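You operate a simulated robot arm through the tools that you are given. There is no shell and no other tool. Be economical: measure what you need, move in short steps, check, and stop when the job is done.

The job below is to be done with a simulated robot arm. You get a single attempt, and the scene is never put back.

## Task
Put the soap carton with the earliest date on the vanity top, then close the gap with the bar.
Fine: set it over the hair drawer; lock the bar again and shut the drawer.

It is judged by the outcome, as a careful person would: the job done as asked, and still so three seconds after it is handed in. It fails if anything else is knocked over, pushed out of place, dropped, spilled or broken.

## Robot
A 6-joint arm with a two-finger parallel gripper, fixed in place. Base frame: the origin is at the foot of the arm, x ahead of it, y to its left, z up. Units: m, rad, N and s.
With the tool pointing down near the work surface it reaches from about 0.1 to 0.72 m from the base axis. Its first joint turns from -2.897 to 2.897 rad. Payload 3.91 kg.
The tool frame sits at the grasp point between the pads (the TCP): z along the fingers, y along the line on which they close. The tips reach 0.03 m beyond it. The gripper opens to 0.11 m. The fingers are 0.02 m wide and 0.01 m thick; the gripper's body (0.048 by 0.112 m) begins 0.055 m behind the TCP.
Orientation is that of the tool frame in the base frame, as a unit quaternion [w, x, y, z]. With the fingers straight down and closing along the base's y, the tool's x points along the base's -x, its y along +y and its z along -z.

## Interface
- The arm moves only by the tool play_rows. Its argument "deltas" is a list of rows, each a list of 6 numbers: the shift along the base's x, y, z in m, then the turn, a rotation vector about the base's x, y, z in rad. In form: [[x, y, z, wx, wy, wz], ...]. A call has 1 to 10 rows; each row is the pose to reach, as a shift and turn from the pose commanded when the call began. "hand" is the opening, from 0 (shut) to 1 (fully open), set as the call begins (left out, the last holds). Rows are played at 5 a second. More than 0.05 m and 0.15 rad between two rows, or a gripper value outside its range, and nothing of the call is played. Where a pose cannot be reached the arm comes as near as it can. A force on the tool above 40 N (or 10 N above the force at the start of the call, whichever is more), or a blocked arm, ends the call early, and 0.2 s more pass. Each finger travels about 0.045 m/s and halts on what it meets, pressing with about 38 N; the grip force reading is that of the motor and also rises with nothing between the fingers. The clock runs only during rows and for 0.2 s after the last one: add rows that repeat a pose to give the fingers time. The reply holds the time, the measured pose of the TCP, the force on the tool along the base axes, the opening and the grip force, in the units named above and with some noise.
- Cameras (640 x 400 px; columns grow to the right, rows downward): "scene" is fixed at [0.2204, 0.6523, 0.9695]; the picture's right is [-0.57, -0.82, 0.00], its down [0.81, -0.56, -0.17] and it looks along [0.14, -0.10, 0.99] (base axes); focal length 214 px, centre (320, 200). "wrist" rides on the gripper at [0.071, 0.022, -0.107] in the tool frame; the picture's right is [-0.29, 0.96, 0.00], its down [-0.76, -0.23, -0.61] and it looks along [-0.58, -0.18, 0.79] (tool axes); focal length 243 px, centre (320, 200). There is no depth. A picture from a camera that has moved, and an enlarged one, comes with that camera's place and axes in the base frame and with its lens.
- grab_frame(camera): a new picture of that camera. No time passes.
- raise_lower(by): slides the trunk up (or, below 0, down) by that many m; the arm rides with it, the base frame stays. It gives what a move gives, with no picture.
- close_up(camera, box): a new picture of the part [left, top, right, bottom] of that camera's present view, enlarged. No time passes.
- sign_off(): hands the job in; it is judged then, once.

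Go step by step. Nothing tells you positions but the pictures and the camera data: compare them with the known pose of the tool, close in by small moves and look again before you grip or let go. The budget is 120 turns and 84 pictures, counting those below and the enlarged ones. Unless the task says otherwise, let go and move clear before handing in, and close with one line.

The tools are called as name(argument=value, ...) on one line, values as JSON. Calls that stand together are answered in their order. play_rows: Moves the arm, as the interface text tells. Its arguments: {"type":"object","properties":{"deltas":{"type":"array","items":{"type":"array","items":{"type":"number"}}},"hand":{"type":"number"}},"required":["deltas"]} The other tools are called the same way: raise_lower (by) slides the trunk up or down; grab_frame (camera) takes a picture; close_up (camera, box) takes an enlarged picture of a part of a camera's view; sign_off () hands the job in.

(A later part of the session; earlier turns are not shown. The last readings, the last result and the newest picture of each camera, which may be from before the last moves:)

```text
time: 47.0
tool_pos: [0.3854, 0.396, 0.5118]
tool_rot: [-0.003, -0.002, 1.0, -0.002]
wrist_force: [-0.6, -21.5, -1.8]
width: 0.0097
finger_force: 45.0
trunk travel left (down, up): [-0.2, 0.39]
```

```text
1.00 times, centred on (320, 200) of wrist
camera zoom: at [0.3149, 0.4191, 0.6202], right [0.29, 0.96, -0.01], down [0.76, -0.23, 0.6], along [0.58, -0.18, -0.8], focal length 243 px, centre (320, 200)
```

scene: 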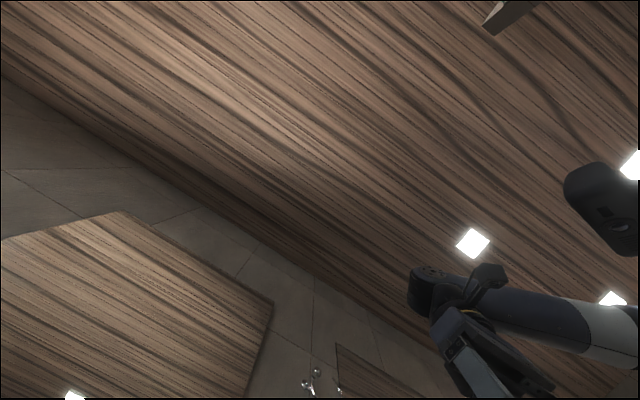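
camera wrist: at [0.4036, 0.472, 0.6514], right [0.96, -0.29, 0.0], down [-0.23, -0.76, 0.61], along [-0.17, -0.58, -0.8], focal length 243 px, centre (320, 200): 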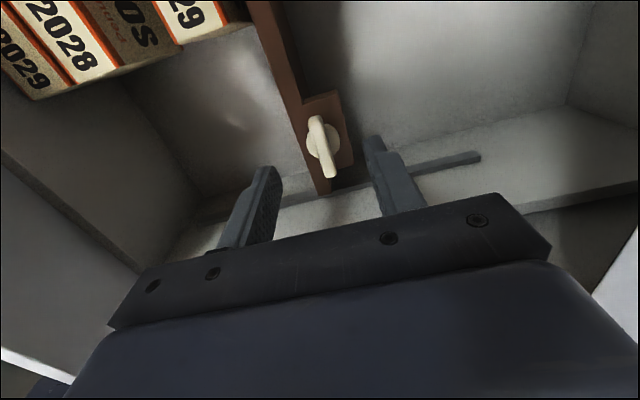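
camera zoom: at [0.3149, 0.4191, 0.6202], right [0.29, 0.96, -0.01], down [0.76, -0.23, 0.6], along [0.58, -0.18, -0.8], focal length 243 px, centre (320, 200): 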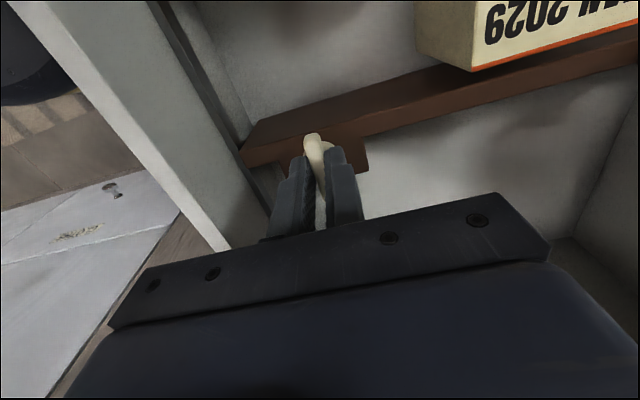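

The wing now points along x, which should be unlocked. The knob centre looks like y ≈ 0.396, so I'll ease the side load and test-slide the bar 10 mm towards the cartons, keeping my grip.

play_rows(deltas=[[0, -0.004, 0, 0, 0, 0], [-0.003, -0.004, 0, 0, 0, 0], [-0.006, -0.004, 0, 0, 0, 0], [-0.01, -0.004, 0, 0, 0, 0], [-0.01, -0.004, 0, 0, 0, 0]])

grab_frame(camera="wrist")

```text
time: 48.2
tool_pos: [0.3763, 0.3962, 0.5111]
tool_rot: [0.0, -0.003, 1.0, 0.001]
wrist_force: [0.0, 11.7, -9.8]
width: 0.0093
finger_force: 45.0
trunk travel left (down, up): [-0.2, 0.39]
```

```text
44 pictures are left
camera wrist: at [0.3053, 0.4182, 0.6201], right [0.29, 0.96, 0.0], down [0.76, -0.23, 0.61], along [0.58, -0.17, -0.8], focal length 243 px, centre (320, 200)
```

wrist: 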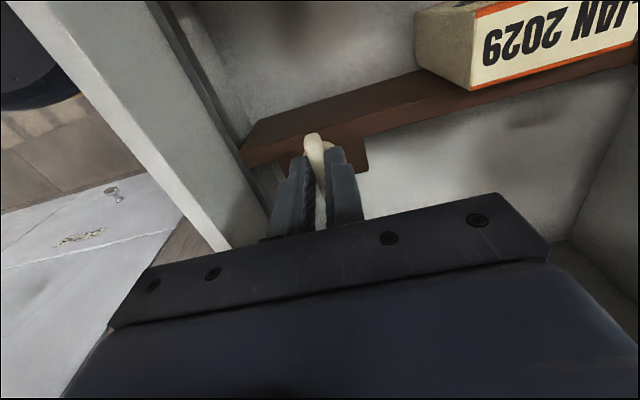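

The bar slides freely. I'll continue in small steps, watching force and cartons.

play_rows(deltas=[[-0.004, 0.0015, 0, 0, 0, 0], [-0.008, 0.0015, 0, 0, 0, 0], [-0.012, 0.0015, 0, 0, 0, 0], [-0.012, 0.0015, 0, 0, 0, 0]])

grab_frame(camera="wrist")

```text
time: 49.2
tool_pos: [0.363, 0.3965, 0.5126]
tool_rot: [-0.002, -0.002, 1.0, -0.001]
wrist_force: [0.9, 5.9, -4.8]
width: 0.0095
finger_force: 44.8
trunk travel left (down, up): [-0.2, 0.39]
```

```text
43 pictures are left
camera wrist: at [0.2927, 0.4188, 0.6202], right [0.29, 0.96, 0.0], down [0.76, -0.23, 0.61], along [0.58, -0.18, -0.8], focal length 243 px, centre (320, 200)
```

wrist: 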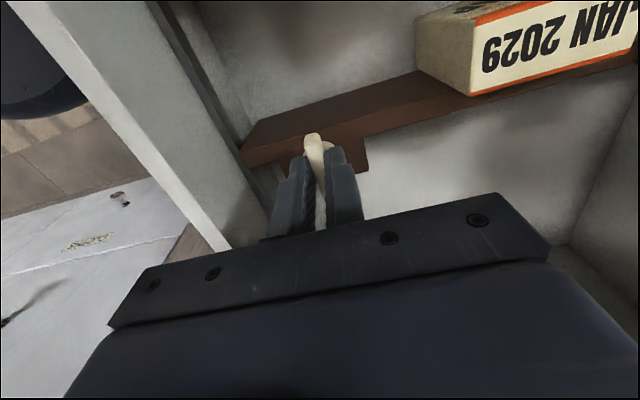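

play_rows(deltas=[[-0.004, 0, 0, 0, 0, 0], [-0.008, 0, 0, 0, 0, 0], [-0.012, 0, 0, 0, 0, 0], [-0.012, 0, 0, 0, 0, 0]])

grab_frame(camera="wrist")

```text
time: 50.2
tool_pos: [0.3523, 0.3972, 0.5102]
tool_rot: [-0.002, -0.002, 1.0, 0.0]
wrist_force: [-0.1, 8.2, -4.2]
width: 0.0097
finger_force: 45.2
trunk travel left (down, up): [-0.2, 0.39]
```

```text
42 pictures are left
camera wrist: at [0.2809, 0.4186, 0.6202], right [0.29, 0.96, 0.0], down [0.76, -0.23, 0.61], along [0.58, -0.17, -0.8], focal length 243 px, centre (320, 200)
```

wrist: 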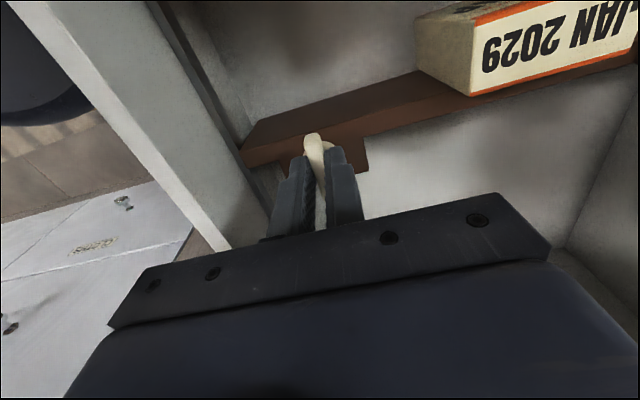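

JAN is riding with the bar and staying upright. I'll continue carefully until there's resistance.

play_rows(deltas=[[-0.003, 0, 0, 0, 0, 0], [-0.006, 0, 0, 0, 0, 0], [-0.009, 0, 0, 0, 0, 0], [-0.009, 0, 0, 0, 0, 0]])

play_rows(deltas=[[-0.002, 0, 0, 0, 0, 0], [-0.004, 0, 0, 0, 0, 0], [-0.004, 0, 0, 0, 0, 0]])

grab_frame(camera="wrist")

```text
time: 51.2
tool_pos: [0.3424, 0.396, 0.5111]
tool_rot: [-0.002, -0.002, 1.0, -0.001]
wrist_force: [0.0, 7.6, -7.4]
width: 0.0096
finger_force: 45.2
trunk travel left (down, up): [-0.2, 0.39]
```

```text
time: 52.0
tool_pos: [0.3387, 0.3967, 0.5122]
tool_rot: [-0.002, -0.001, 1.0, 0.0]
wrist_force: [0.7, 7.9, -4.3]
width: 0.0093
finger_force: 45.1
trunk travel left (down, up): [-0.2, 0.39]
```

```text
41 pictures are left
camera wrist: at [0.2679, 0.4187, 0.6202], right [0.29, 0.96, 0.0], down [0.76, -0.23, 0.61], along [0.58, -0.17, -0.8], focal length 243 px, centre (320, 200)
```

wrist: 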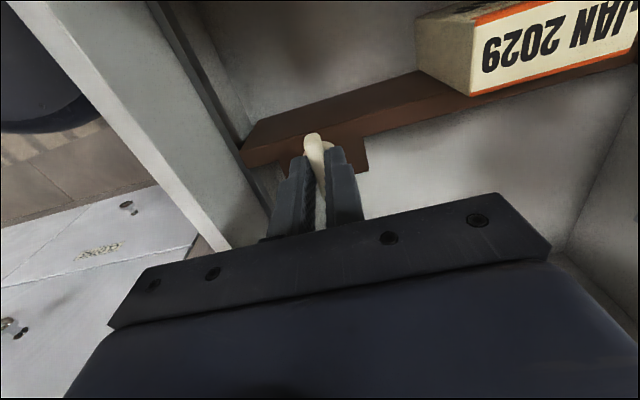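

JAN's front face is near x 0.290 and SEP's back near 0.282, so some millimetres remain. I'll step gently.

play_rows(deltas=[[-0.002, 0, 0, 0, 0, 0], [-0.004, 0, 0, 0, 0, 0], [-0.004, 0, 0, 0, 0, 0]])

play_rows(deltas=[[-0.0015, 0, 0, 0, 0, 0], [-0.003, 0, 0, 0, 0, 0], [-0.003, 0, 0, 0, 0, 0]])

```text
time: 52.8
tool_pos: [0.3348, 0.3969, 0.512]
tool_rot: [-0.001, -0.001, 1.0, 0.0]
wrist_force: [0.4, 5.0, 2.5]
width: 0.0096
finger_force: 44.7
trunk travel left (down, up): [-0.2, 0.39]
```

```text
time: 53.6
tool_pos: [0.3306, 0.3961, 0.5118]
tool_rot: [-0.001, -0.003, 1.0, 0.0]
wrist_force: [1.0, 3.4, 7.4]
width: 0.0094
finger_force: 44.7
trunk travel left (down, up): [-0.2, 0.39]
```

I need to see the gap, so I'll let go of the wing, rise and look.

play_rows(deltas=[[0, 0, 0, 0, 0, 0], [0, 0, 0, 0, 0, 0], [0, 0, 0, 0, 0, 0]], hand=0.4)

play_rows(deltas=[[0, 0, 0.04, 0, 0, 0], [0, 0, 0.08, 0, 0, 0], [-0.03, 0.03, 0.12, 0, 0, 0], [-0.06, 0.06, 0.15, 0, 0, 0], [-0.06, 0.06, 0.15, 0, 0, 0]])

grab_frame(camera="wrist")

```text
time: 54.4
tool_pos: [0.3306, 0.3963, 0.5116]
tool_rot: [-0.002, -0.002, 1.0, -0.001]
wrist_force: [-0.5, -0.8, 0.5]
width: 0.044
finger_force: 0.1
trunk travel left (down, up): [-0.2, 0.39]
```

```text
refused: row 3 steps farther than a row can; nothing moved
```

```text
40 pictures are left
camera wrist: at [0.2606, 0.4183, 0.6197], right [0.29, 0.96, 0.0], down [0.76, -0.23, 0.61], along [0.58, -0.17, -0.8], focal length 243 px, centre (320, 200)
```

wrist: 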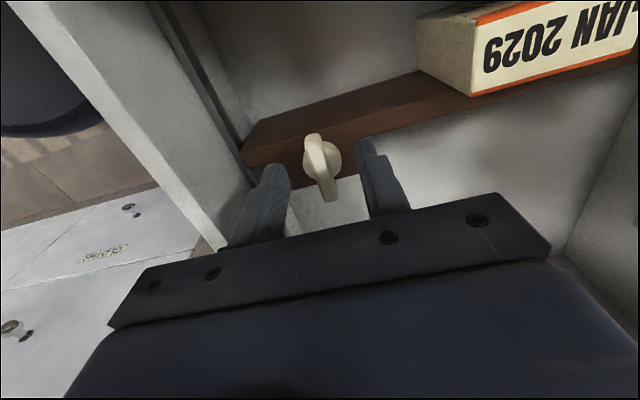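

A row was too long and nothing moved, so I'll redo it with shorter steps.

play_rows(deltas=[[0, 0, 0.04, 0, 0, 0], [0, 0, 0.08, 0, 0, 0], [-0.02, 0.02, 0.11, 0, 0, 0], [-0.04, 0.04, 0.14, 0, 0, 0], [-0.06, 0.06, 0.16, 0, 0, 0], [-0.06, 0.06, 0.16, 0, 0, 0]])

close_up(camera="wrist", box=[160, 0, 560, 250])

```text
time: 55.8
tool_pos: [0.2708, 0.457, 0.6707]
tool_rot: [-0.002, -0.002, 1.0, 0.0]
wrist_force: [0.1, -0.7, -0.2]
width: 0.044
finger_force: 0.1
trunk travel left (down, up): [-0.2, 0.39]
```

```text
1.60 times, centred on (360, 125) of wrist
camera zoom: at [0.2007, 0.4794, 0.7783], right [0.29, 0.96, 0.0], down [0.76, -0.23, 0.61], along [0.58, -0.18, -0.8], focal length 388 px, centre (256, 320)
```

zoom: 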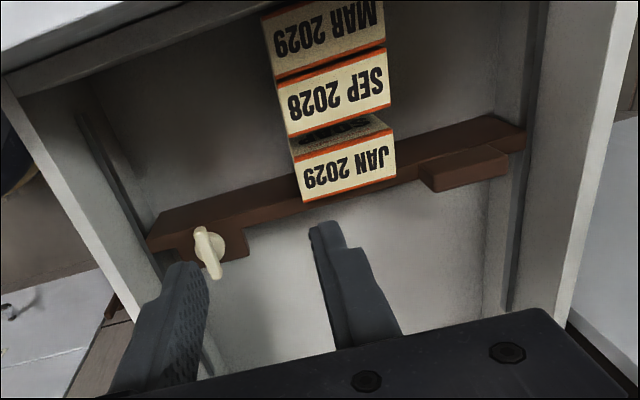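

About 14 mm of gap remains between SEP and JAN. I'll return to the wing, regrip and slide further.

play_rows(deltas=[[0.02, -0.02, -0.02, 0, 0, 0], [0.04, -0.04, -0.05, 0, 0, 0], [0.06, -0.06, -0.08, 0, 0, 0], [0.06, -0.06, -0.12, 0, 0, 0], [0.06, -0.0605, -0.159, 0, 0, 0], [0.06, -0.0605, -0.159, 0, 0, 0]])

play_rows(deltas=[[0, 0, 0, 0, 0, 0], [0, 0, 0, 0, 0, 0], [0, 0, 0, 0, 0, 0], [0, 0, 0, 0, 0, 0]], hand=0)

play_rows(deltas=[[-0.003, 0, 0, 0, 0, 0], [-0.006, 0, 0, 0, 0, 0], [-0.009, 0, 0, 0, 0, 0], [-0.009, 0, 0, 0, 0, 0]])

grab_frame(camera="wrist")

```text
time: 57.2
tool_pos: [0.3296, 0.3949, 0.5124]
tool_rot: [-0.002, -0.001, 1.0, 0.0]
wrist_force: [-1.0, -0.4, 0.8]
width: 0.0441
finger_force: 0.1
trunk travel left (down, up): [-0.2, 0.39]
```

```text
time: 58.2
tool_pos: [0.3296, 0.3965, 0.5119]
tool_rot: [-0.001, -0.002, 1.0, 0.001]
wrist_force: [-0.1, 13.6, -3.8]
width: 0.0097
finger_force: 44.6
trunk travel left (down, up): [-0.2, 0.39]
```

```text
time: 59.2
tool_pos: [0.3223, 0.3966, 0.5126]
tool_rot: [-0.001, -0.001, 1.0, 0.0]
wrist_force: [0.5, 20.1, -4.7]
width: 0.0095
finger_force: 44.7
trunk travel left (down, up): [-0.2, 0.39]
```

```text
38 pictures are left
camera wrist: at [0.2516, 0.4185, 0.6209], right [0.29, 0.96, 0.0], down [0.76, -0.23, 0.61], along [0.58, -0.17, -0.8], focal length 243 px, centre (320, 200)
```

wrist: 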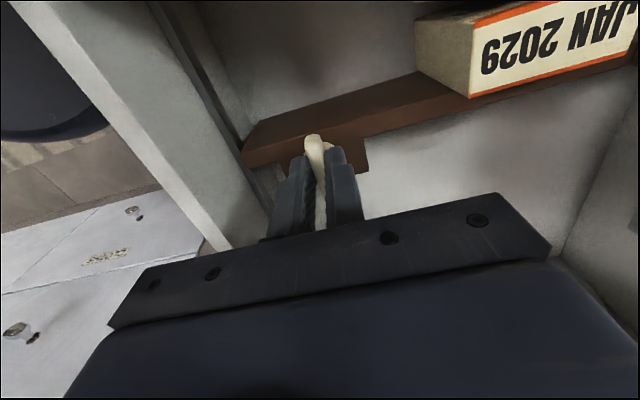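

play_rows(deltas=[[0, 0.002, 0, 0, 0, 0], [-0.002, 0.002, 0, 0, 0, 0], [-0.004, 0.002, 0, 0, 0, 0], [-0.004, 0.002, 0, 0, 0, 0]])

play_rows(deltas=[[-0.001, 0, 0, 0, 0, 0], [-0.002, 0, 0, 0, 0, 0], [-0.002, 0, 0, 0, 0, 0]])

grab_frame(camera="wrist")

```text
time: 60.2
tool_pos: [0.3171, 0.397, 0.5113]
tool_rot: [-0.002, -0.002, 1.0, -0.001]
wrist_force: [1.6, -0.7, 9.6]
width: 0.0096
finger_force: 45.2
trunk travel left (down, up): [-0.2, 0.39]
```

```text
time: 61.0
tool_pos: [0.3148, 0.396, 0.5122]
tool_rot: [-0.002, -0.002, 1.0, -0.001]
wrist_force: [0.8, -5.4, 5.2]
width: 0.0094
finger_force: 44.9
trunk travel left (down, up): [-0.2, 0.39]
```

```text
37 pictures are left
camera wrist: at [0.2453, 0.4189, 0.6209], right [0.29, 0.96, 0.0], down [0.76, -0.23, 0.61], along [0.58, -0.18, -0.8], focal length 243 px, centre (320, 200)
```

wrist: 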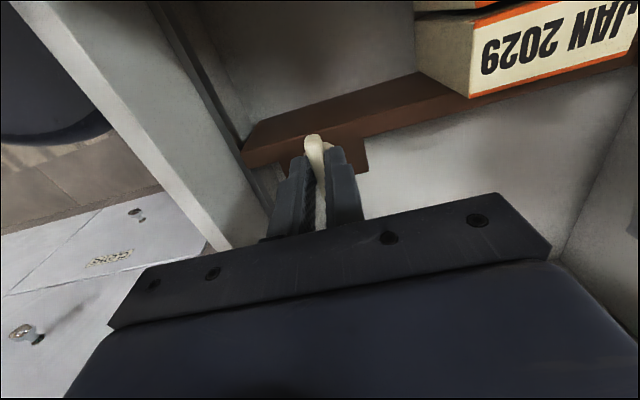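

close_up(camera="wrist", box=[400, 0, 560, 100])

```text
4.00 times, centred on (480, 50) of wrist
camera zoom: at [0.2453, 0.4189, 0.6209], right [0.29, 0.96, 0.0], down [0.76, -0.23, 0.61], along [0.58, -0.18, -0.8], focal length 970 px, centre (-320, 800)
```

zoom: 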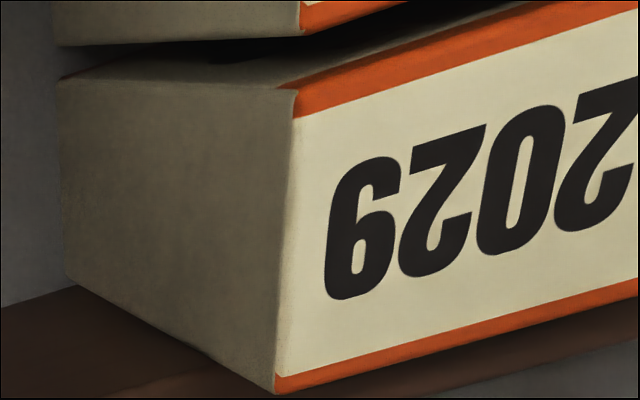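

About 6–7 mm is left. I'll continue in small steps.

play_rows(deltas=[[-0.002, 0.0, 0, 0, 0, 0], [-0.004, 0.0, 0, 0, 0, 0], [-0.005, 0.0, 0, 0, 0, 0], [-0.005, 0, 0, 0, 0, 0]])

close_up(camera="wrist", box=[400, 0, 560, 100])

```text
time: 62.0
tool_pos: [0.3114, 0.396, 0.5129]
tool_rot: [-0.003, -0.002, 1.0, -0.001]
wrist_force: [0.7, -10.5, -0.1]
width: 0.0096
finger_force: 45.2
trunk travel left (down, up): [-0.2, 0.39]
```

```text
4.00 times, centred on (480, 50) of wrist
camera zoom: at [0.241, 0.4189, 0.6209], right [0.29, 0.96, 0.0], down [0.76, -0.23, 0.6], along [0.58, -0.18, -0.8], focal length 970 px, centre (-320, 800)
```

zoom: 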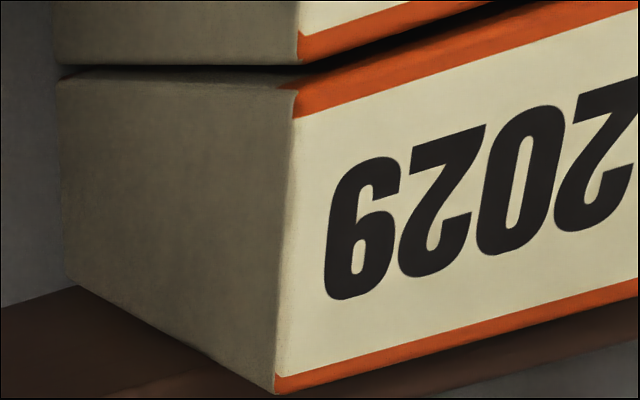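

play_rows(deltas=[[-0.001, 0.0, 0, 0, 0, 0], [-0.002, 0.0, 0, 0, 0, 0], [-0.003, 0.0, 0, 0, 0, 0], [-0.003, 0, 0, 0, 0, 0]])

close_up(camera="wrist", box=[400, 0, 560, 100])

```text
time: 63.0
tool_pos: [0.3075, 0.3986, 0.5129]
tool_rot: [-0.003, -0.002, 1.0, -0.001]
wrist_force: [0.2, -17.4, -5.5]
width: 0.0095
finger_force: 44.9
trunk travel left (down, up): [-0.2, 0.39]
```

```text
4.00 times, centred on (480, 50) of wrist
camera zoom: at [0.2376, 0.419, 0.6209], right [0.29, 0.96, 0.0], down [0.76, -0.23, 0.6], along [0.58, -0.18, -0.8], focal length 970 px, centre (-320, 800)
```

zoom: 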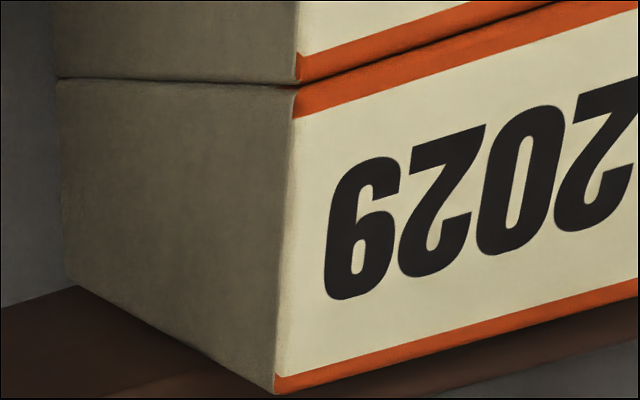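

The gap is nearly gone, so one more small nudge while easing the side load.

play_rows(deltas=[[-0.0005, -0.001, 0, 0, 0, 0], [-0.001, -0.0015, 0, 0, 0, 0], [-0.0015, -0.0015, 0, 0, 0, 0], [-0.0015, -0.0015, 0, 0, 0, 0]])

close_up(camera="wrist", box=[400, 0, 560, 100])

```text
time: 64.0
tool_pos: [0.3064, 0.3975, 0.5119]
tool_rot: [-0.002, -0.002, 1.0, 0.0]
wrist_force: [1.3, -5.2, -4.9]
width: 0.0095
finger_force: 45.0
trunk travel left (down, up): [-0.2, 0.39]
```

```text
4.00 times, centred on (480, 50) of wrist
camera zoom: at [0.2362, 0.4184, 0.6209], right [0.29, 0.96, 0.0], down [0.76, -0.23, 0.61], along [0.58, -0.17, -0.8], focal length 970 px, centre (-320, 800)
```

zoom: 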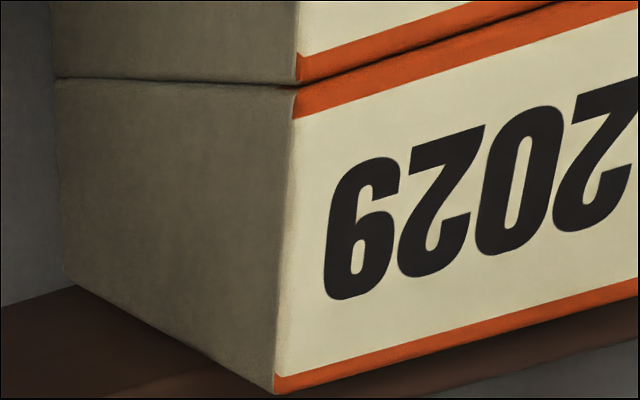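

JAN now touches SEP. I'll push gently until the row is firm.

play_rows(deltas=[[-0.001, 0, 0, 0, 0, 0], [-0.002, 0, 0, 0, 0, 0], [-0.002, 0, 0, 0, 0, 0]])

play_rows(deltas=[[-0.001, 0, 0, 0, 0, 0], [-0.002, 0, 0, 0, 0, 0], [-0.002, 0, 0, 0, 0, 0]])

```text
time: 64.8
tool_pos: [0.3047, 0.395, 0.5119]
tool_rot: [-0.001, -0.003, 1.0, 0.0]
wrist_force: [1.5, -4.5, -6.5]
width: 0.0097
finger_force: 44.8
trunk travel left (down, up): [-0.2, 0.39]
```

```text
time: 65.6
tool_pos: [0.3018, 0.3964, 0.5115]
tool_rot: [-0.002, -0.003, 1.0, 0.0]
wrist_force: [0.9, -3.9, 1.4]
width: 0.0098
finger_force: 44.9
trunk travel left (down, up): [-0.2, 0.39]
```

play_rows(deltas=[[-0.001, 0, 0, 0, 0, 0], [-0.002, 0, 0, 0, 0, 0], [-0.002, 0, 0, 0, 0, 0]])

play_rows(deltas=[[-0.001, 0, 0, 0, 0, 0], [-0.002, 0, 0, 0, 0, 0], [-0.002, 0, 0, 0, 0, 0]])

grab_frame(camera="wrist")

```text
time: 66.4
tool_pos: [0.3014, 0.3962, 0.5115]
tool_rot: [-0.002, -0.001, 1.0, 0.0]
wrist_force: [2.2, -2.2, 8.5]
width: 0.0096
finger_force: 44.9
trunk travel left (down, up): [-0.2, 0.39]
```

```text
time: 67.2
tool_pos: [0.2996, 0.3969, 0.5125]
tool_rot: [-0.002, -0.004, 1.0, 0.0]
wrist_force: [2.1, -1.2, 7.2]
width: 0.0097
finger_force: 45.1
trunk travel left (down, up): [-0.2, 0.39]
```

```text
32 pictures are left
camera wrist: at [0.2288, 0.4185, 0.6209], right [0.29, 0.96, 0.0], down [0.76, -0.23, 0.61], along [0.58, -0.17, -0.8], focal length 243 px, centre (320, 200)
```

wrist: 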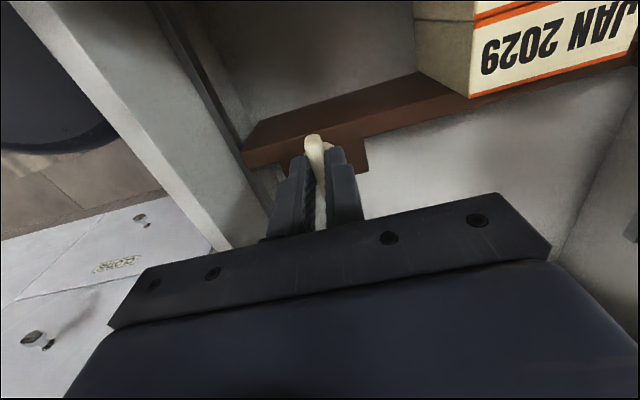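

The row is still sliding at about 2 N. I'll let go and look at the whole row before pushing more.

play_rows(deltas=[[0, 0, 0, 0, 0, 0], [0, 0, 0, 0, 0, 0], [0, 0, 0, 0, 0, 0]], hand=0.4)

play_rows(deltas=[[0, 0, 0.04, 0, 0, 0], [0, 0, 0.08, 0, 0, 0], [-0.03, 0.02, 0.11, 0, 0, 0], [-0.06, 0.04, 0.14, 0, 0, 0], [-0.08, 0.06, 0.16, 0, 0, 0], [-0.08, 0.06, 0.16, 0, 0, 0]])

close_up(camera="wrist", box=[160, 0, 560, 250])

```text
time: 68.0
tool_pos: [0.2992, 0.3961, 0.5122]
tool_rot: [-0.002, -0.002, 1.0, -0.001]
wrist_force: [0.5, 0.0, -0.4]
width: 0.0437
finger_force: 0.1
trunk travel left (down, up): [-0.2, 0.39]
```

```text
time: 69.4
tool_pos: [0.2179, 0.4587, 0.6732]
tool_rot: [-0.001, -0.002, 1.0, 0.0]
wrist_force: [0.3, 0.3, 0.0]
width: 0.0438
finger_force: 0.0
trunk travel left (down, up): [-0.2, 0.39]
```

```text
1.60 times, centred on (360, 125) of wrist
camera zoom: at [0.1485, 0.4798, 0.7819], right [0.29, 0.96, 0.0], down [0.76, -0.23, 0.61], along [0.58, -0.17, -0.8], focal length 388 px, centre (256, 320)
```

zoom: 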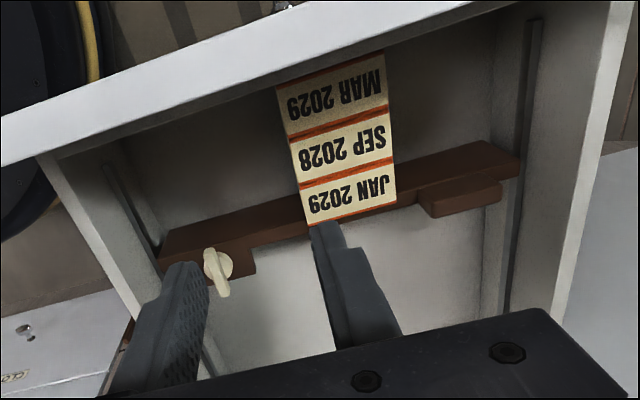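

The three cartons are packed together. To see whether MAR reaches the drawer front, I'll tilt the camera to look straight down.

play_rows(deltas=[[0.015, 0, 0.01, 0, 0.14, 0], [0.03, 0, 0.02, 0, 0.28, 0], [0.045, 0, 0.03, 0, 0.42, 0], [0.06, 0, 0.03, 0, 0.56, 0], [0.06, 0, 0.03, 0, 0.7, 0], [0.06, 0, 0.03, 0, 0.7, 0]])

grab_frame(camera="wrist")

```text
time: 70.8
tool_pos: [0.2798, 0.4563, 0.7034]
tool_rot: [-0.346, -0.003, 0.938, 0.001]
wrist_force: [-1.0, -0.4, -0.1]
width: 0.0439
finger_force: 0.2
trunk travel left (down, up): [-0.2, 0.39]
```

```text
30 pictures are left
camera wrist: at [0.2958, 0.4784, 0.8324], right [0.22, 0.96, -0.19], down [0.97, -0.23, -0.03], along [-0.07, -0.17, -0.98], focal length 243 px, centre (320, 200)
```

wrist: 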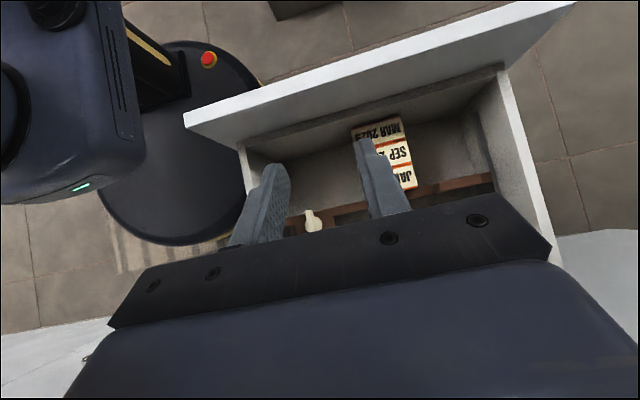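

close_up(camera="wrist", box=[310, 90, 470, 190])

```text
4.00 times, centred on (390, 140) of wrist
camera zoom: at [0.2958, 0.4784, 0.8324], right [0.22, 0.96, -0.19], down [0.97, -0.23, -0.03], along [-0.07, -0.17, -0.98], focal length 970 px, centre (40, 440)
```

zoom: 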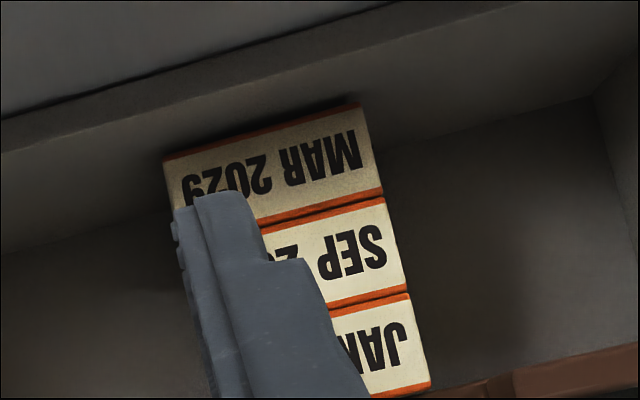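

There's still about 5 mm between MAR and the drawer front, so I'll push until firm and then lock. First, back over the wing to regrip.

play_rows(deltas=[[0, 0, 0, 0, -0.14, 0], [0, 0, 0, 0, -0.28, 0], [0, 0, 0, 0, -0.42, 0], [0.01, -0.02, -0.02, 0, -0.56, 0], [0.02, -0.04, -0.04, 0, -0.7, 0], [0.02, -0.06, -0.07, 0, -0.7, 0], [0.02, -0.061, -0.11, 0, -0.7, 0], [0.02, -0.061, -0.11, 0, -0.7, 0]])

close_up(camera="wrist", box=[160, 50, 480, 250])

```text
time: 72.6
tool_pos: [0.2987, 0.3941, 0.5907]
tool_rot: [-0.002, -0.001, 1.0, -0.001]
wrist_force: [-0.1, 0.5, -0.2]
width: 0.0442
finger_force: 0.0
trunk travel left (down, up): [-0.2, 0.39]
```

```text
2.00 times, centred on (320, 150) of wrist
camera zoom: at [0.2289, 0.4169, 0.6996], right [0.29, 0.96, 0.0], down [0.76, -0.23, 0.61], along [0.58, -0.17, -0.8], focal length 485 px, centre (320, 300)
```

zoom: 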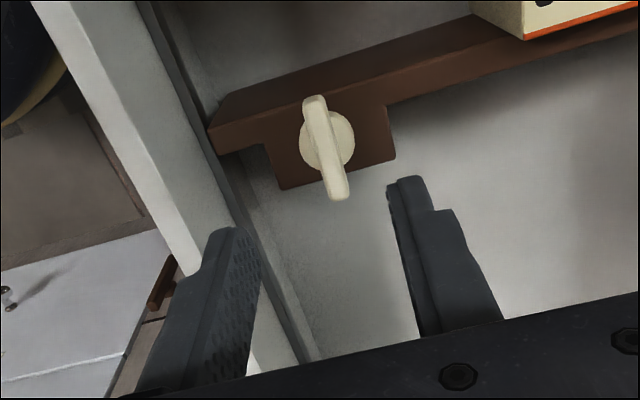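

play_rows(deltas=[[0, 0.002, -0.03, 0, 0, 0], [0.001, 0.002, -0.06, 0, 0, 0], [0.001, 0.002, -0.079, 0, 0, 0], [0.001, 0.002, -0.079, 0, 0, 0]])

play_rows(deltas=[[0, 0, 0, 0, 0, 0], [0, 0, 0, 0, 0, 0], [0, 0, 0, 0, 0, 0], [0, 0, 0, 0, 0, 0]], hand=0)

play_rows(deltas=[[-0.001, 0, 0, 0, 0, 0], [-0.002, 0, 0, 0, 0, 0], [-0.003, 0, 0, 0, 0, 0], [-0.003, 0, 0, 0, 0, 0]])

play_rows(deltas=[[-0.001, 0, 0, 0, 0, 0], [-0.002, 0, 0, 0, 0, 0], [-0.002, 0, 0, 0, 0, 0]])

```text
time: 73.6
tool_pos: [0.2994, 0.3979, 0.5129]
tool_rot: [-0.002, -0.001, 1.0, -0.001]
wrist_force: [-0.2, -0.5, -0.5]
width: 0.044
finger_force: 0.0
trunk travel left (down, up): [-0.2, 0.39]
```

```text
time: 74.6
tool_pos: [0.3004, 0.3974, 0.5131]
tool_rot: [-0.003, -0.002, 1.0, -0.001]
wrist_force: [0.4, -8.2, 0.3]
width: 0.0097
finger_force: 44.9
trunk travel left (down, up): [-0.2, 0.39]
```

```text
time: 75.6
tool_pos: [0.2961, 0.3964, 0.5127]
tool_rot: [-0.003, -0.002, 1.0, -0.001]
wrist_force: [1.5, -10.5, -13.5]
width: 0.0096
finger_force: 45.3
trunk travel left (down, up): [-0.2, 0.39]
```

```text
time: 76.4
tool_pos: [0.2939, 0.3967, 0.5125]
tool_rot: [-0.004, -0.002, 1.0, -0.001]
wrist_force: [1.4, -16.9, -18.4]
width: 0.0093
finger_force: 45.0
trunk travel left (down, up): [-0.2, 0.39]
```

play_rows(deltas=[[-0.001, -0.0015, -0.001, 0, 0, 0], [-0.002, -0.0015, -0.0015, 0, 0, 0], [-0.002, -0.0015, -0.0015, 0, 0, 0]])

play_rows(deltas=[[-0.001, 0, 0, 0, 0, 0], [-0.0015, 0, 0, 0, 0, 0], [-0.0015, 0, 0, 0, 0, 0]])

```text
time: 77.2
tool_pos: [0.2929, 0.3965, 0.5134]
tool_rot: [-0.003, -0.002, 1.0, 0.0]
wrist_force: [1.3, -10.2, -1.1]
width: 0.0094
finger_force: 44.6
trunk travel left (down, up): [-0.2, 0.39]
```

```text
time: 78.0
tool_pos: [0.2913, 0.3959, 0.5131]
tool_rot: [-0.001, -0.002, 1.0, 0.001]
wrist_force: [1.6, -5.2, 3.1]
width: 0.0094
finger_force: 45.4
trunk travel left (down, up): [-0.2, 0.39]
```

play_rows(deltas=[[-0.001, 0, 0, 0, 0, 0], [-0.002, 0, 0, 0, 0, 0], [-0.002, 0, 0, 0, 0, 0]])

play_rows(deltas=[[-0.001, 0, 0, 0, 0, 0], [-0.002, 0, 0, 0, 0, 0], [-0.002, 0, 0, 0, 0, 0]])

grab_frame(camera="wrist")

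```text
time: 78.8
tool_pos: [0.2903, 0.397, 0.5134]
tool_rot: [-0.001, -0.002, 1.0, 0.001]
wrist_force: [1.5, 2.3, 8.5]
width: 0.0097
finger_force: 44.8
trunk travel left (down, up): [-0.2, 0.39]
```

```text
time: 79.6
tool_pos: [0.288, 0.3961, 0.5121]
tool_rot: [-0.002, -0.001, 1.0, -0.001]
wrist_force: [2.3, 1.0, 9.4]
width: 0.0095
finger_force: 44.8
trunk travel left (down, up): [-0.2, 0.39]
```

```text
27 pictures are left
camera wrist: at [0.2169, 0.4185, 0.6212], right [0.29, 0.96, 0.0], down [0.76, -0.23, 0.61], along [0.58, -0.17, -0.8], focal length 243 px, centre (320, 200)
```

wrist: 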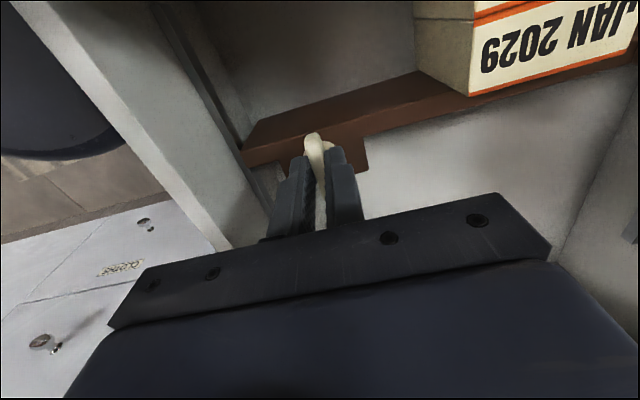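

The MAR–front distance isn't changing and resistance is only 2 N. Comparing rail-end positions, the drawer itself is now gliding along, so the row is already snug. I'll stop and turn the wing back clockwise to lock.

play_rows(deltas=[[0, 0, 0, 0, 0, -0.1], [0, 0, 0, 0, 0, -0.2], [0, 0, 0, 0, 0, -0.3], [0, 0, 0, 0, 0, -0.4], [0, 0, 0, 0, 0, -0.5], [0, 0, 0, 0, 0, -0.6], [0, 0, 0, 0, 0, -0.7], [0, 0, 0, 0, 0, -0.7]])

play_rows(deltas=[[0, 0, 0, 0, 0, -0.1], [0, 0, 0, 0, 0, -0.2], [0, 0, 0, 0, 0, -0.3], [0, 0, 0, 0, 0, -0.4], [0, 0, 0, 0, 0, -0.5], [0, 0, 0, 0, 0, -0.6], [0, 0, 0, 0, 0, -0.7], [0, 0, 0, 0, 0, -0.8], [0, 0, 0, 0, 0, -0.87], [0, 0, 0, 0, 0, -0.87]])

grab_frame(camera="wrist")

```text
time: 81.4
tool_pos: [0.2868, 0.3994, 0.5129]
tool_rot: [-0.001, 0.341, 0.94, 0.004]
wrist_force: [-1.5, 29.4, 12.4]
width: 0.0097
finger_force: 44.2
trunk travel left (down, up): [-0.2, 0.39]
```

```text
time: 83.6
tool_pos: [0.2898, 0.3994, 0.511]
tool_rot: [-0.003, 0.706, 0.708, 0.006]
wrist_force: [9.8, 34.3, -1.1]
width: 0.0098
finger_force: 45.0
trunk travel left (down, up): [-0.2, 0.39]
```

```text
26 pictures are left
camera wrist: at [0.3111, 0.4704, 0.6218], right [0.96, -0.29, 0.0], down [-0.23, -0.77, 0.6], along [-0.17, -0.57, -0.8], focal length 243 px, centre (320, 200)
```

wrist: 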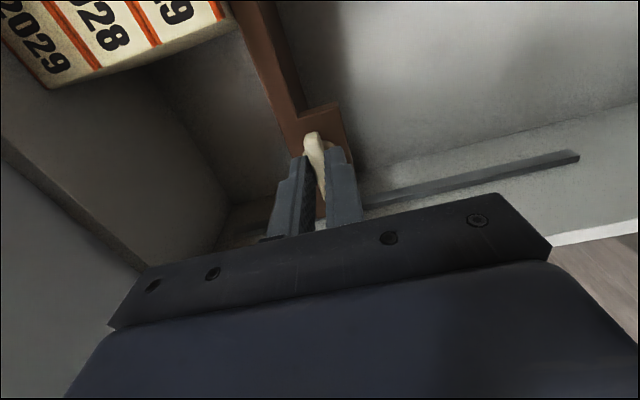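

The wing is turned fully back along y and the row looks tight. I'll release and rise.

play_rows(deltas=[[0, 0.002, 0, 0, 0, 0], [0, 0.002, 0, 0, 0, 0], [0, 0.002, 0, 0, 0, 0], [0, 0.002, 0, 0, 0, 0]], hand=0.4)

play_rows(deltas=[[0, 0, 0.04, 0, 0, 0], [0, 0, 0.08, 0, 0, 0], [0, 0, 0.12, 0, 0, 0], [0, 0, 0.15, 0, 0, 0], [0, 0.02, 0.18, 0, 0, 0], [0, 0.02, 0.18, 0, 0, 0]])

grab_frame(camera="wrist")

```text
time: 84.6
tool_pos: [0.2867, 0.3982, 0.5111]
tool_rot: [-0.002, 0.705, 0.709, 0.001]
wrist_force: [-0.7, 0.0, -0.3]
width: 0.0443
finger_force: 0.1
trunk travel left (down, up): [-0.2, 0.39]
```

```text
time: 86.0
tool_pos: [0.2866, 0.4164, 0.6917]
tool_rot: [-0.001, 0.706, 0.708, 0.001]
wrist_force: [-0.1, 0.5, 0.0]
width: 0.0439
finger_force: 0.0
trunk travel left (down, up): [-0.2, 0.39]
```

```text
25 pictures are left
camera wrist: at [0.3078, 0.4875, 0.8003], right [0.96, -0.29, 0.0], down [-0.23, -0.76, 0.61], along [-0.17, -0.58, -0.8], focal length 243 px, centre (320, 200)
```

wrist: 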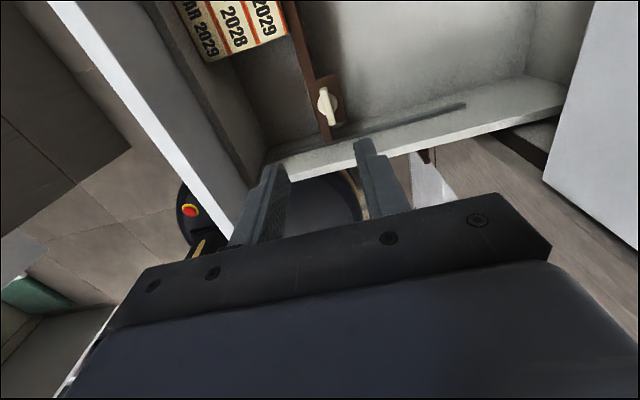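

close_up(camera="wrist", box=[150, 0, 470, 200])

```text
2.00 times, centred on (310, 100) of wrist
camera zoom: at [0.3078, 0.4875, 0.8003], right [0.96, -0.29, 0.0], down [-0.23, -0.76, 0.61], along [-0.17, -0.58, -0.8], focal length 485 px, centre (340, 400)
```

zoom: 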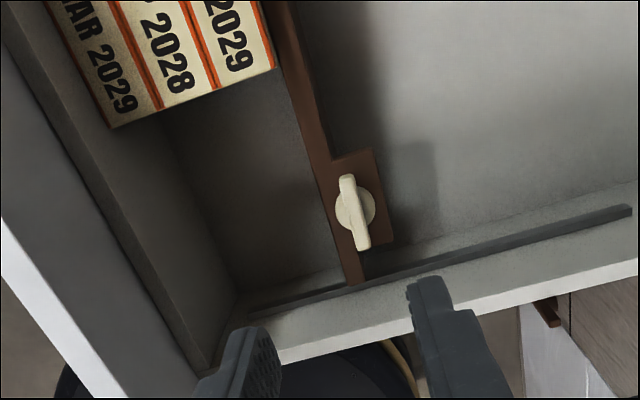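

The bar is locked and the cartons are snug between bar and front. Next is shutting the drawer: I'll yaw back, then move in front of the panel with the fingers tilted forward so the body stays clear of the upper drawer.

play_rows(deltas=[[-0.01, 0.005, 0.01, 0, 0, 0.15], [-0.02, 0.01, 0.02, 0, 0, 0.3], [-0.03, 0.02, 0.03, 0, 0, 0.45], [-0.05, 0.03, 0.04, 0, 0, 0.6], [-0.07, 0.04, 0.05, 0, 0, 0.75], [-0.09, 0.05, 0.05, 0, 0, 0.9], [-0.11, 0.06, 0.05, 0, 0, 1.05], [-0.13, 0.07, 0.05, 0, 0, 1.2], [-0.15, 0.08, 0.05, 0, 0, 1.35], [-0.17, 0.084, 0.05, 0, 0, 1.5]], hand=0)

play_rows(deltas=[[-0.01, 0, 0, 0, 0, 0.07], [-0.02, 0, 0, 0, -0.15, 0.07], [-0.03, 0, 0, 0, -0.3, 0.07], [-0.04, 0, 0, 0, -0.45, 0.07], [-0.05, 0, 0, 0, -0.6, 0.07], [-0.06, 0, 0, 0, -0.7, 0.07], [-0.06, 0, 0, 0, -0.7, 0.07]])

grab_frame(camera="wrist")

```text
time: 88.2
tool_pos: [0.1159, 0.5017, 0.7405]
tool_rot: [-0.002, 0.032, 0.999, 0.0]
wrist_force: [1.0, 0.7, 0.1]
width: 0.0001
finger_force: 37.7
trunk travel left (down, up): [-0.2, 0.39]
```

```text
time: 89.8
tool_pos: [0.0562, 0.5027, 0.7424]
tool_rot: [0.342, -0.003, 0.94, 0.011]
wrist_force: [0.1, -0.5, 0.0]
width: 0.0
finger_force: 38.1
trunk travel left (down, up): [-0.2, 0.39]
```

```text
23 pictures are left
camera wrist: at [-0.0662, 0.5222, 0.78], right [0.21, 0.96, 0.2], down [0.2, -0.25, 0.95], along [0.96, -0.16, -0.24], focal length 243 px, centre (320, 200)
```

wrist: 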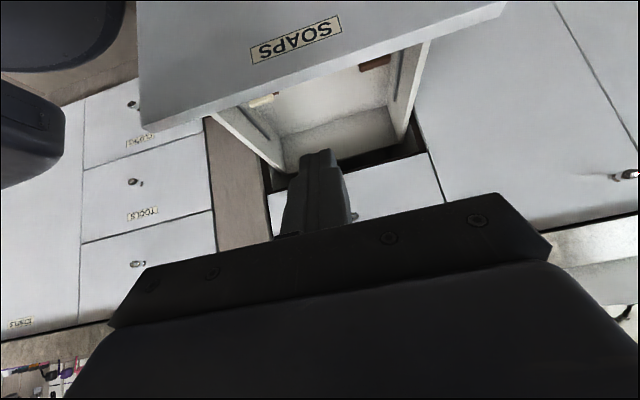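

The SOAPS panel is ahead, with its label at about z 0.54. I'll lower in front of it and look.

play_rows(deltas=[[-0.01, 0, -0.04, 0, 0, 0], [-0.02, 0, -0.08, 0, 0, 0], [-0.02, 0, -0.12, 0, 0, 0], [-0.02, 0, -0.16, 0, 0, 0], [-0.02, 0, -0.19, 0, 0, 0], [-0.02, 0, -0.19, 0, 0, 0]])

grab_frame(camera="wrist")

```text
time: 91.2
tool_pos: [0.0365, 0.5019, 0.5494]
tool_rot: [0.341, -0.003, 0.94, 0.011]
wrist_force: [-0.1, -0.6, -0.3]
width: 0.0001
finger_force: 37.3
trunk travel left (down, up): [-0.2, 0.39]
```

```text
22 pictures are left
camera wrist: at [-0.0855, 0.5222, 0.589], right [0.21, 0.96, 0.2], down [0.2, -0.25, 0.95], along [0.96, -0.16, -0.24], focal length 243 px, centre (320, 200)
```

wrist: 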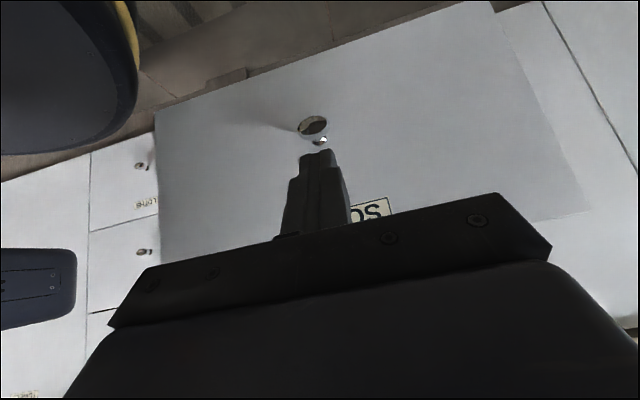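

The knob is at about z 0.46 and my closed tips are at about z 0.525, safely above it. I'll advance slowly into contact and push.

play_rows(deltas=[[0.025, 0, 0, 0, 0, 0], [0.05, 0, 0, 0, 0, 0], [0.07, 0, 0, 0, 0, 0], [0.085, 0, 0, 0, 0, 0], [0.1, 0, 0, 0, 0, 0], [0.115, 0, 0, 0, 0, 0], [0.13, 0, 0, 0, 0, 0], [0.145, 0, 0, 0, 0, 0], [0.16, 0, 0, 0, 0, 0]])

grab_frame(camera="wrist")

```text
time: 93.2
tool_pos: [0.1977, 0.5027, 0.5514]
tool_rot: [0.341, -0.003, 0.94, 0.011]
wrist_force: [-0.2, 0.0, 0.1]
width: 0.0
finger_force: 38.3
trunk travel left (down, up): [-0.2, 0.39]
```

```text
21 pictures are left
camera wrist: at [0.0747, 0.5227, 0.5898], right [0.21, 0.96, 0.2], down [0.2, -0.25, 0.95], along [0.96, -0.16, -0.24], focal length 243 px, centre (320, 200)
```

wrist: 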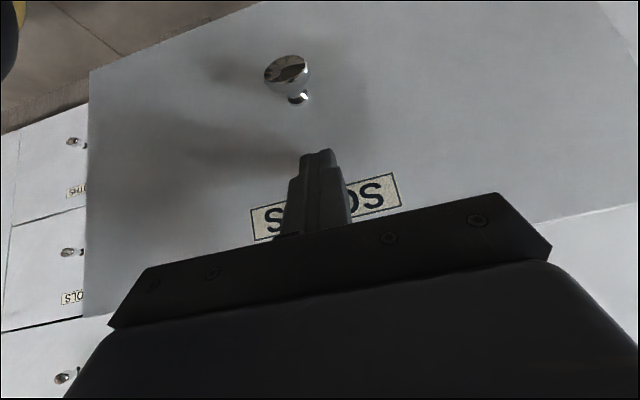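

play_rows(deltas=[[0.015, 0, 0, 0, 0, 0], [0.03, 0, 0, 0, 0, 0], [0.045, 0, 0, 0, 0, 0], [0.06, 0, 0, 0, 0, 0], [0.075, 0, 0, 0, 0, 0], [0.09, 0, 0, 0, 0, 0], [0.105, 0, 0, 0, 0, 0], [0.12, 0, 0, 0, 0, 0]])

grab_frame(camera="wrist")

```text
time: 95.0
tool_pos: [0.319, 0.5025, 0.5513]
tool_rot: [0.341, -0.004, 0.94, 0.011]
wrist_force: [-0.3, 0.0, -0.9]
width: 0.0
finger_force: 38.0
trunk travel left (down, up): [-0.2, 0.39]
```

```text
20 pictures are left
camera wrist: at [0.1953, 0.5219, 0.5897], right [0.21, 0.96, 0.2], down [0.2, -0.24, 0.95], along [0.96, -0.16, -0.24], focal length 243 px, centre (320, 200)
```

wrist: 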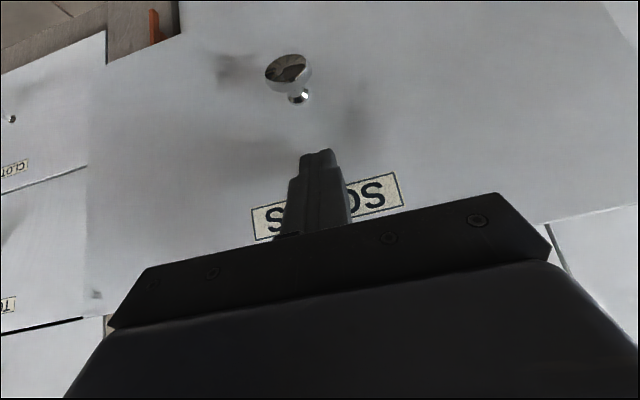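

The drawer is moving with the push. There's a small brown peg near the pilaster, so I'll check it before closing further.

close_up(camera="wrist", box=[60, 0, 260, 125])

```text
3.20 times, centred on (160, 62) of wrist
camera zoom: at [0.1953, 0.5219, 0.5897], right [0.21, 0.96, 0.2], down [0.2, -0.24, 0.95], along [0.96, -0.16, -0.24], focal length 776 px, centre (832, 640)
```

zoom: 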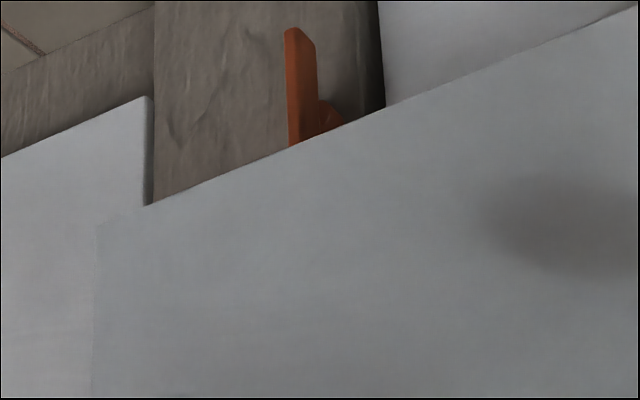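

The orange part is a fixed turn-catch on the pilaster, pointing vertically and out of the way as it was at the start. I'll keep pushing gently.

play_rows(deltas=[[0.015, 0, 0, 0, 0, 0], [0.03, 0, 0, 0, 0, 0], [0.045, 0, 0, 0, 0, 0], [0.06, 0, 0, 0, 0, 0], [0.075, 0, 0, 0, 0, 0], [0.085, 0, 0, 0, 0, 0]])

grab_frame(camera="wrist")

```text
time: 96.4
tool_pos: [0.4019, 0.5018, 0.5523]
tool_rot: [0.341, -0.004, 0.94, 0.012]
wrist_force: [-0.3, -0.9, -0.6]
width: 0.0
finger_force: 37.7
trunk travel left (down, up): [-0.2, 0.39]
```

```text
18 pictures are left
camera wrist: at [0.2795, 0.5223, 0.5897], right [0.21, 0.96, 0.2], down [0.2, -0.25, 0.95], along [0.96, -0.16, -0.24], focal length 243 px, centre (320, 200)
```

wrist: 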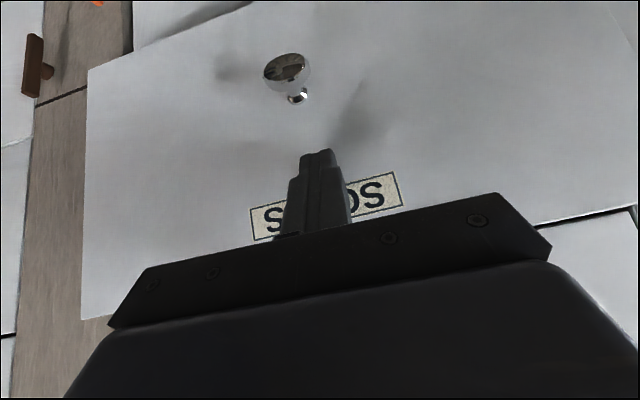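

play_rows(deltas=[[0.008, 0, 0, 0, 0, 0], [0.016, 0, 0, 0, 0, 0], [0.024, 0, 0, 0, 0, 0], [0.03, 0, 0, 0, 0, 0], [0.03, 0, 0, 0, 0, 0]])

grab_frame(camera="wrist")

```text
time: 97.6
tool_pos: [0.4327, 0.5024, 0.5511]
tool_rot: [0.341, -0.003, 0.94, 0.011]
wrist_force: [-0.3, 0.6, -0.5]
width: 0.0
finger_force: 37.4
trunk travel left (down, up): [-0.2, 0.39]
```

```text
17 pictures are left
camera wrist: at [0.3093, 0.5225, 0.5896], right [0.21, 0.96, 0.2], down [0.2, -0.25, 0.95], along [0.96, -0.16, -0.24], focal length 243 px, centre (320, 200)
```

wrist: 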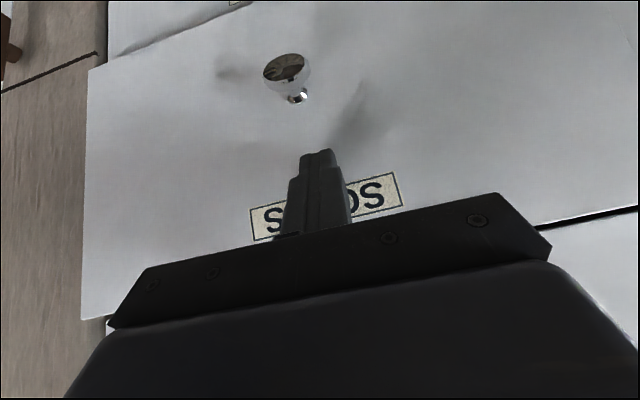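

The drawer is nearly flush, so I'll push in fine steps until it stops.

play_rows(deltas=[[0.004, 0, 0, 0, 0, 0], [0.008, 0, 0, 0, 0, 0], [0.012, 0, 0, 0, 0, 0], [0.016, 0, 0, 0, 0, 0], [0.02, 0, 0, 0, 0, 0], [0.02, 0, 0, 0, 0, 0]])

grab_frame(camera="wrist")

```text
time: 99.0
tool_pos: [0.45, 0.5019, 0.5525]
tool_rot: [0.341, -0.004, 0.94, 0.01]
wrist_force: [-20.1, -5.2, 3.2]
width: 0.0
finger_force: 37.3
trunk travel left (down, up): [-0.2, 0.39]
```

```text
16 pictures are left
camera wrist: at [0.3271, 0.522, 0.5909], right [0.21, 0.96, 0.2], down [0.2, -0.24, 0.95], along [0.96, -0.16, -0.24], focal length 243 px, centre (320, 200)
```

wrist: 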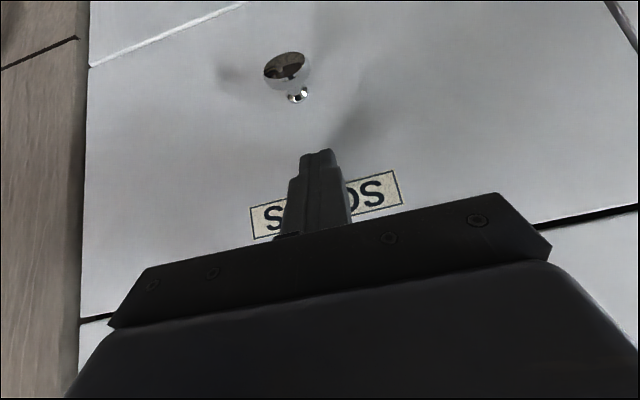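

The drawer hit its stop at 20 N and looks flush with its neighbours. I'll back away and check.

play_rows(deltas=[[-0.02, 0, 0, 0, 0, 0], [-0.06, 0, 0.0, 0, 0, 0], [-0.1, 0, 0.02, 0, 0, 0], [-0.14, 0, 0.04, 0, 0, 0], [-0.18, -0.01, 0.06, 0, 0, 0], [-0.22, -0.02, 0.08, 0, 0, 0], [-0.26, -0.03, 0.1, 0, 0, 0], [-0.3, -0.04, 0.12, 0, 0, 0], [-0.3, -0.04, 0.12, 0, 0, 0]])

grab_frame(camera="wrist")

```text
time: 101.0
tool_pos: [0.1545, 0.4618, 0.6727]
tool_rot: [0.342, -0.003, 0.94, 0.01]
wrist_force: [0.4, 1.8, -0.2]
width: 0.0001
finger_force: 37.7
trunk travel left (down, up): [-0.2, 0.39]
```

```text
15 pictures are left
camera wrist: at [0.0316, 0.4817, 0.7102], right [0.21, 0.96, 0.2], down [0.2, -0.24, 0.95], along [0.96, -0.16, -0.24], focal length 243 px, centre (320, 200)
```

wrist: 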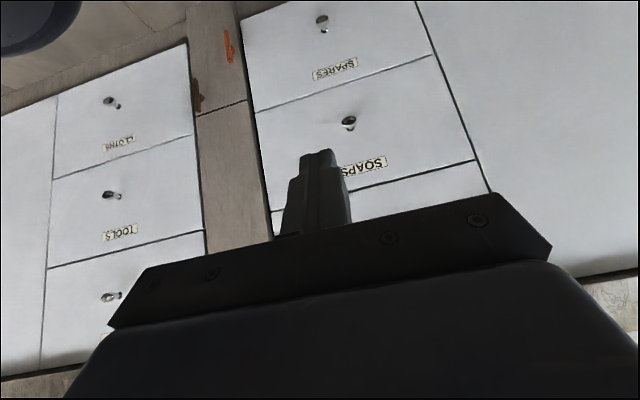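

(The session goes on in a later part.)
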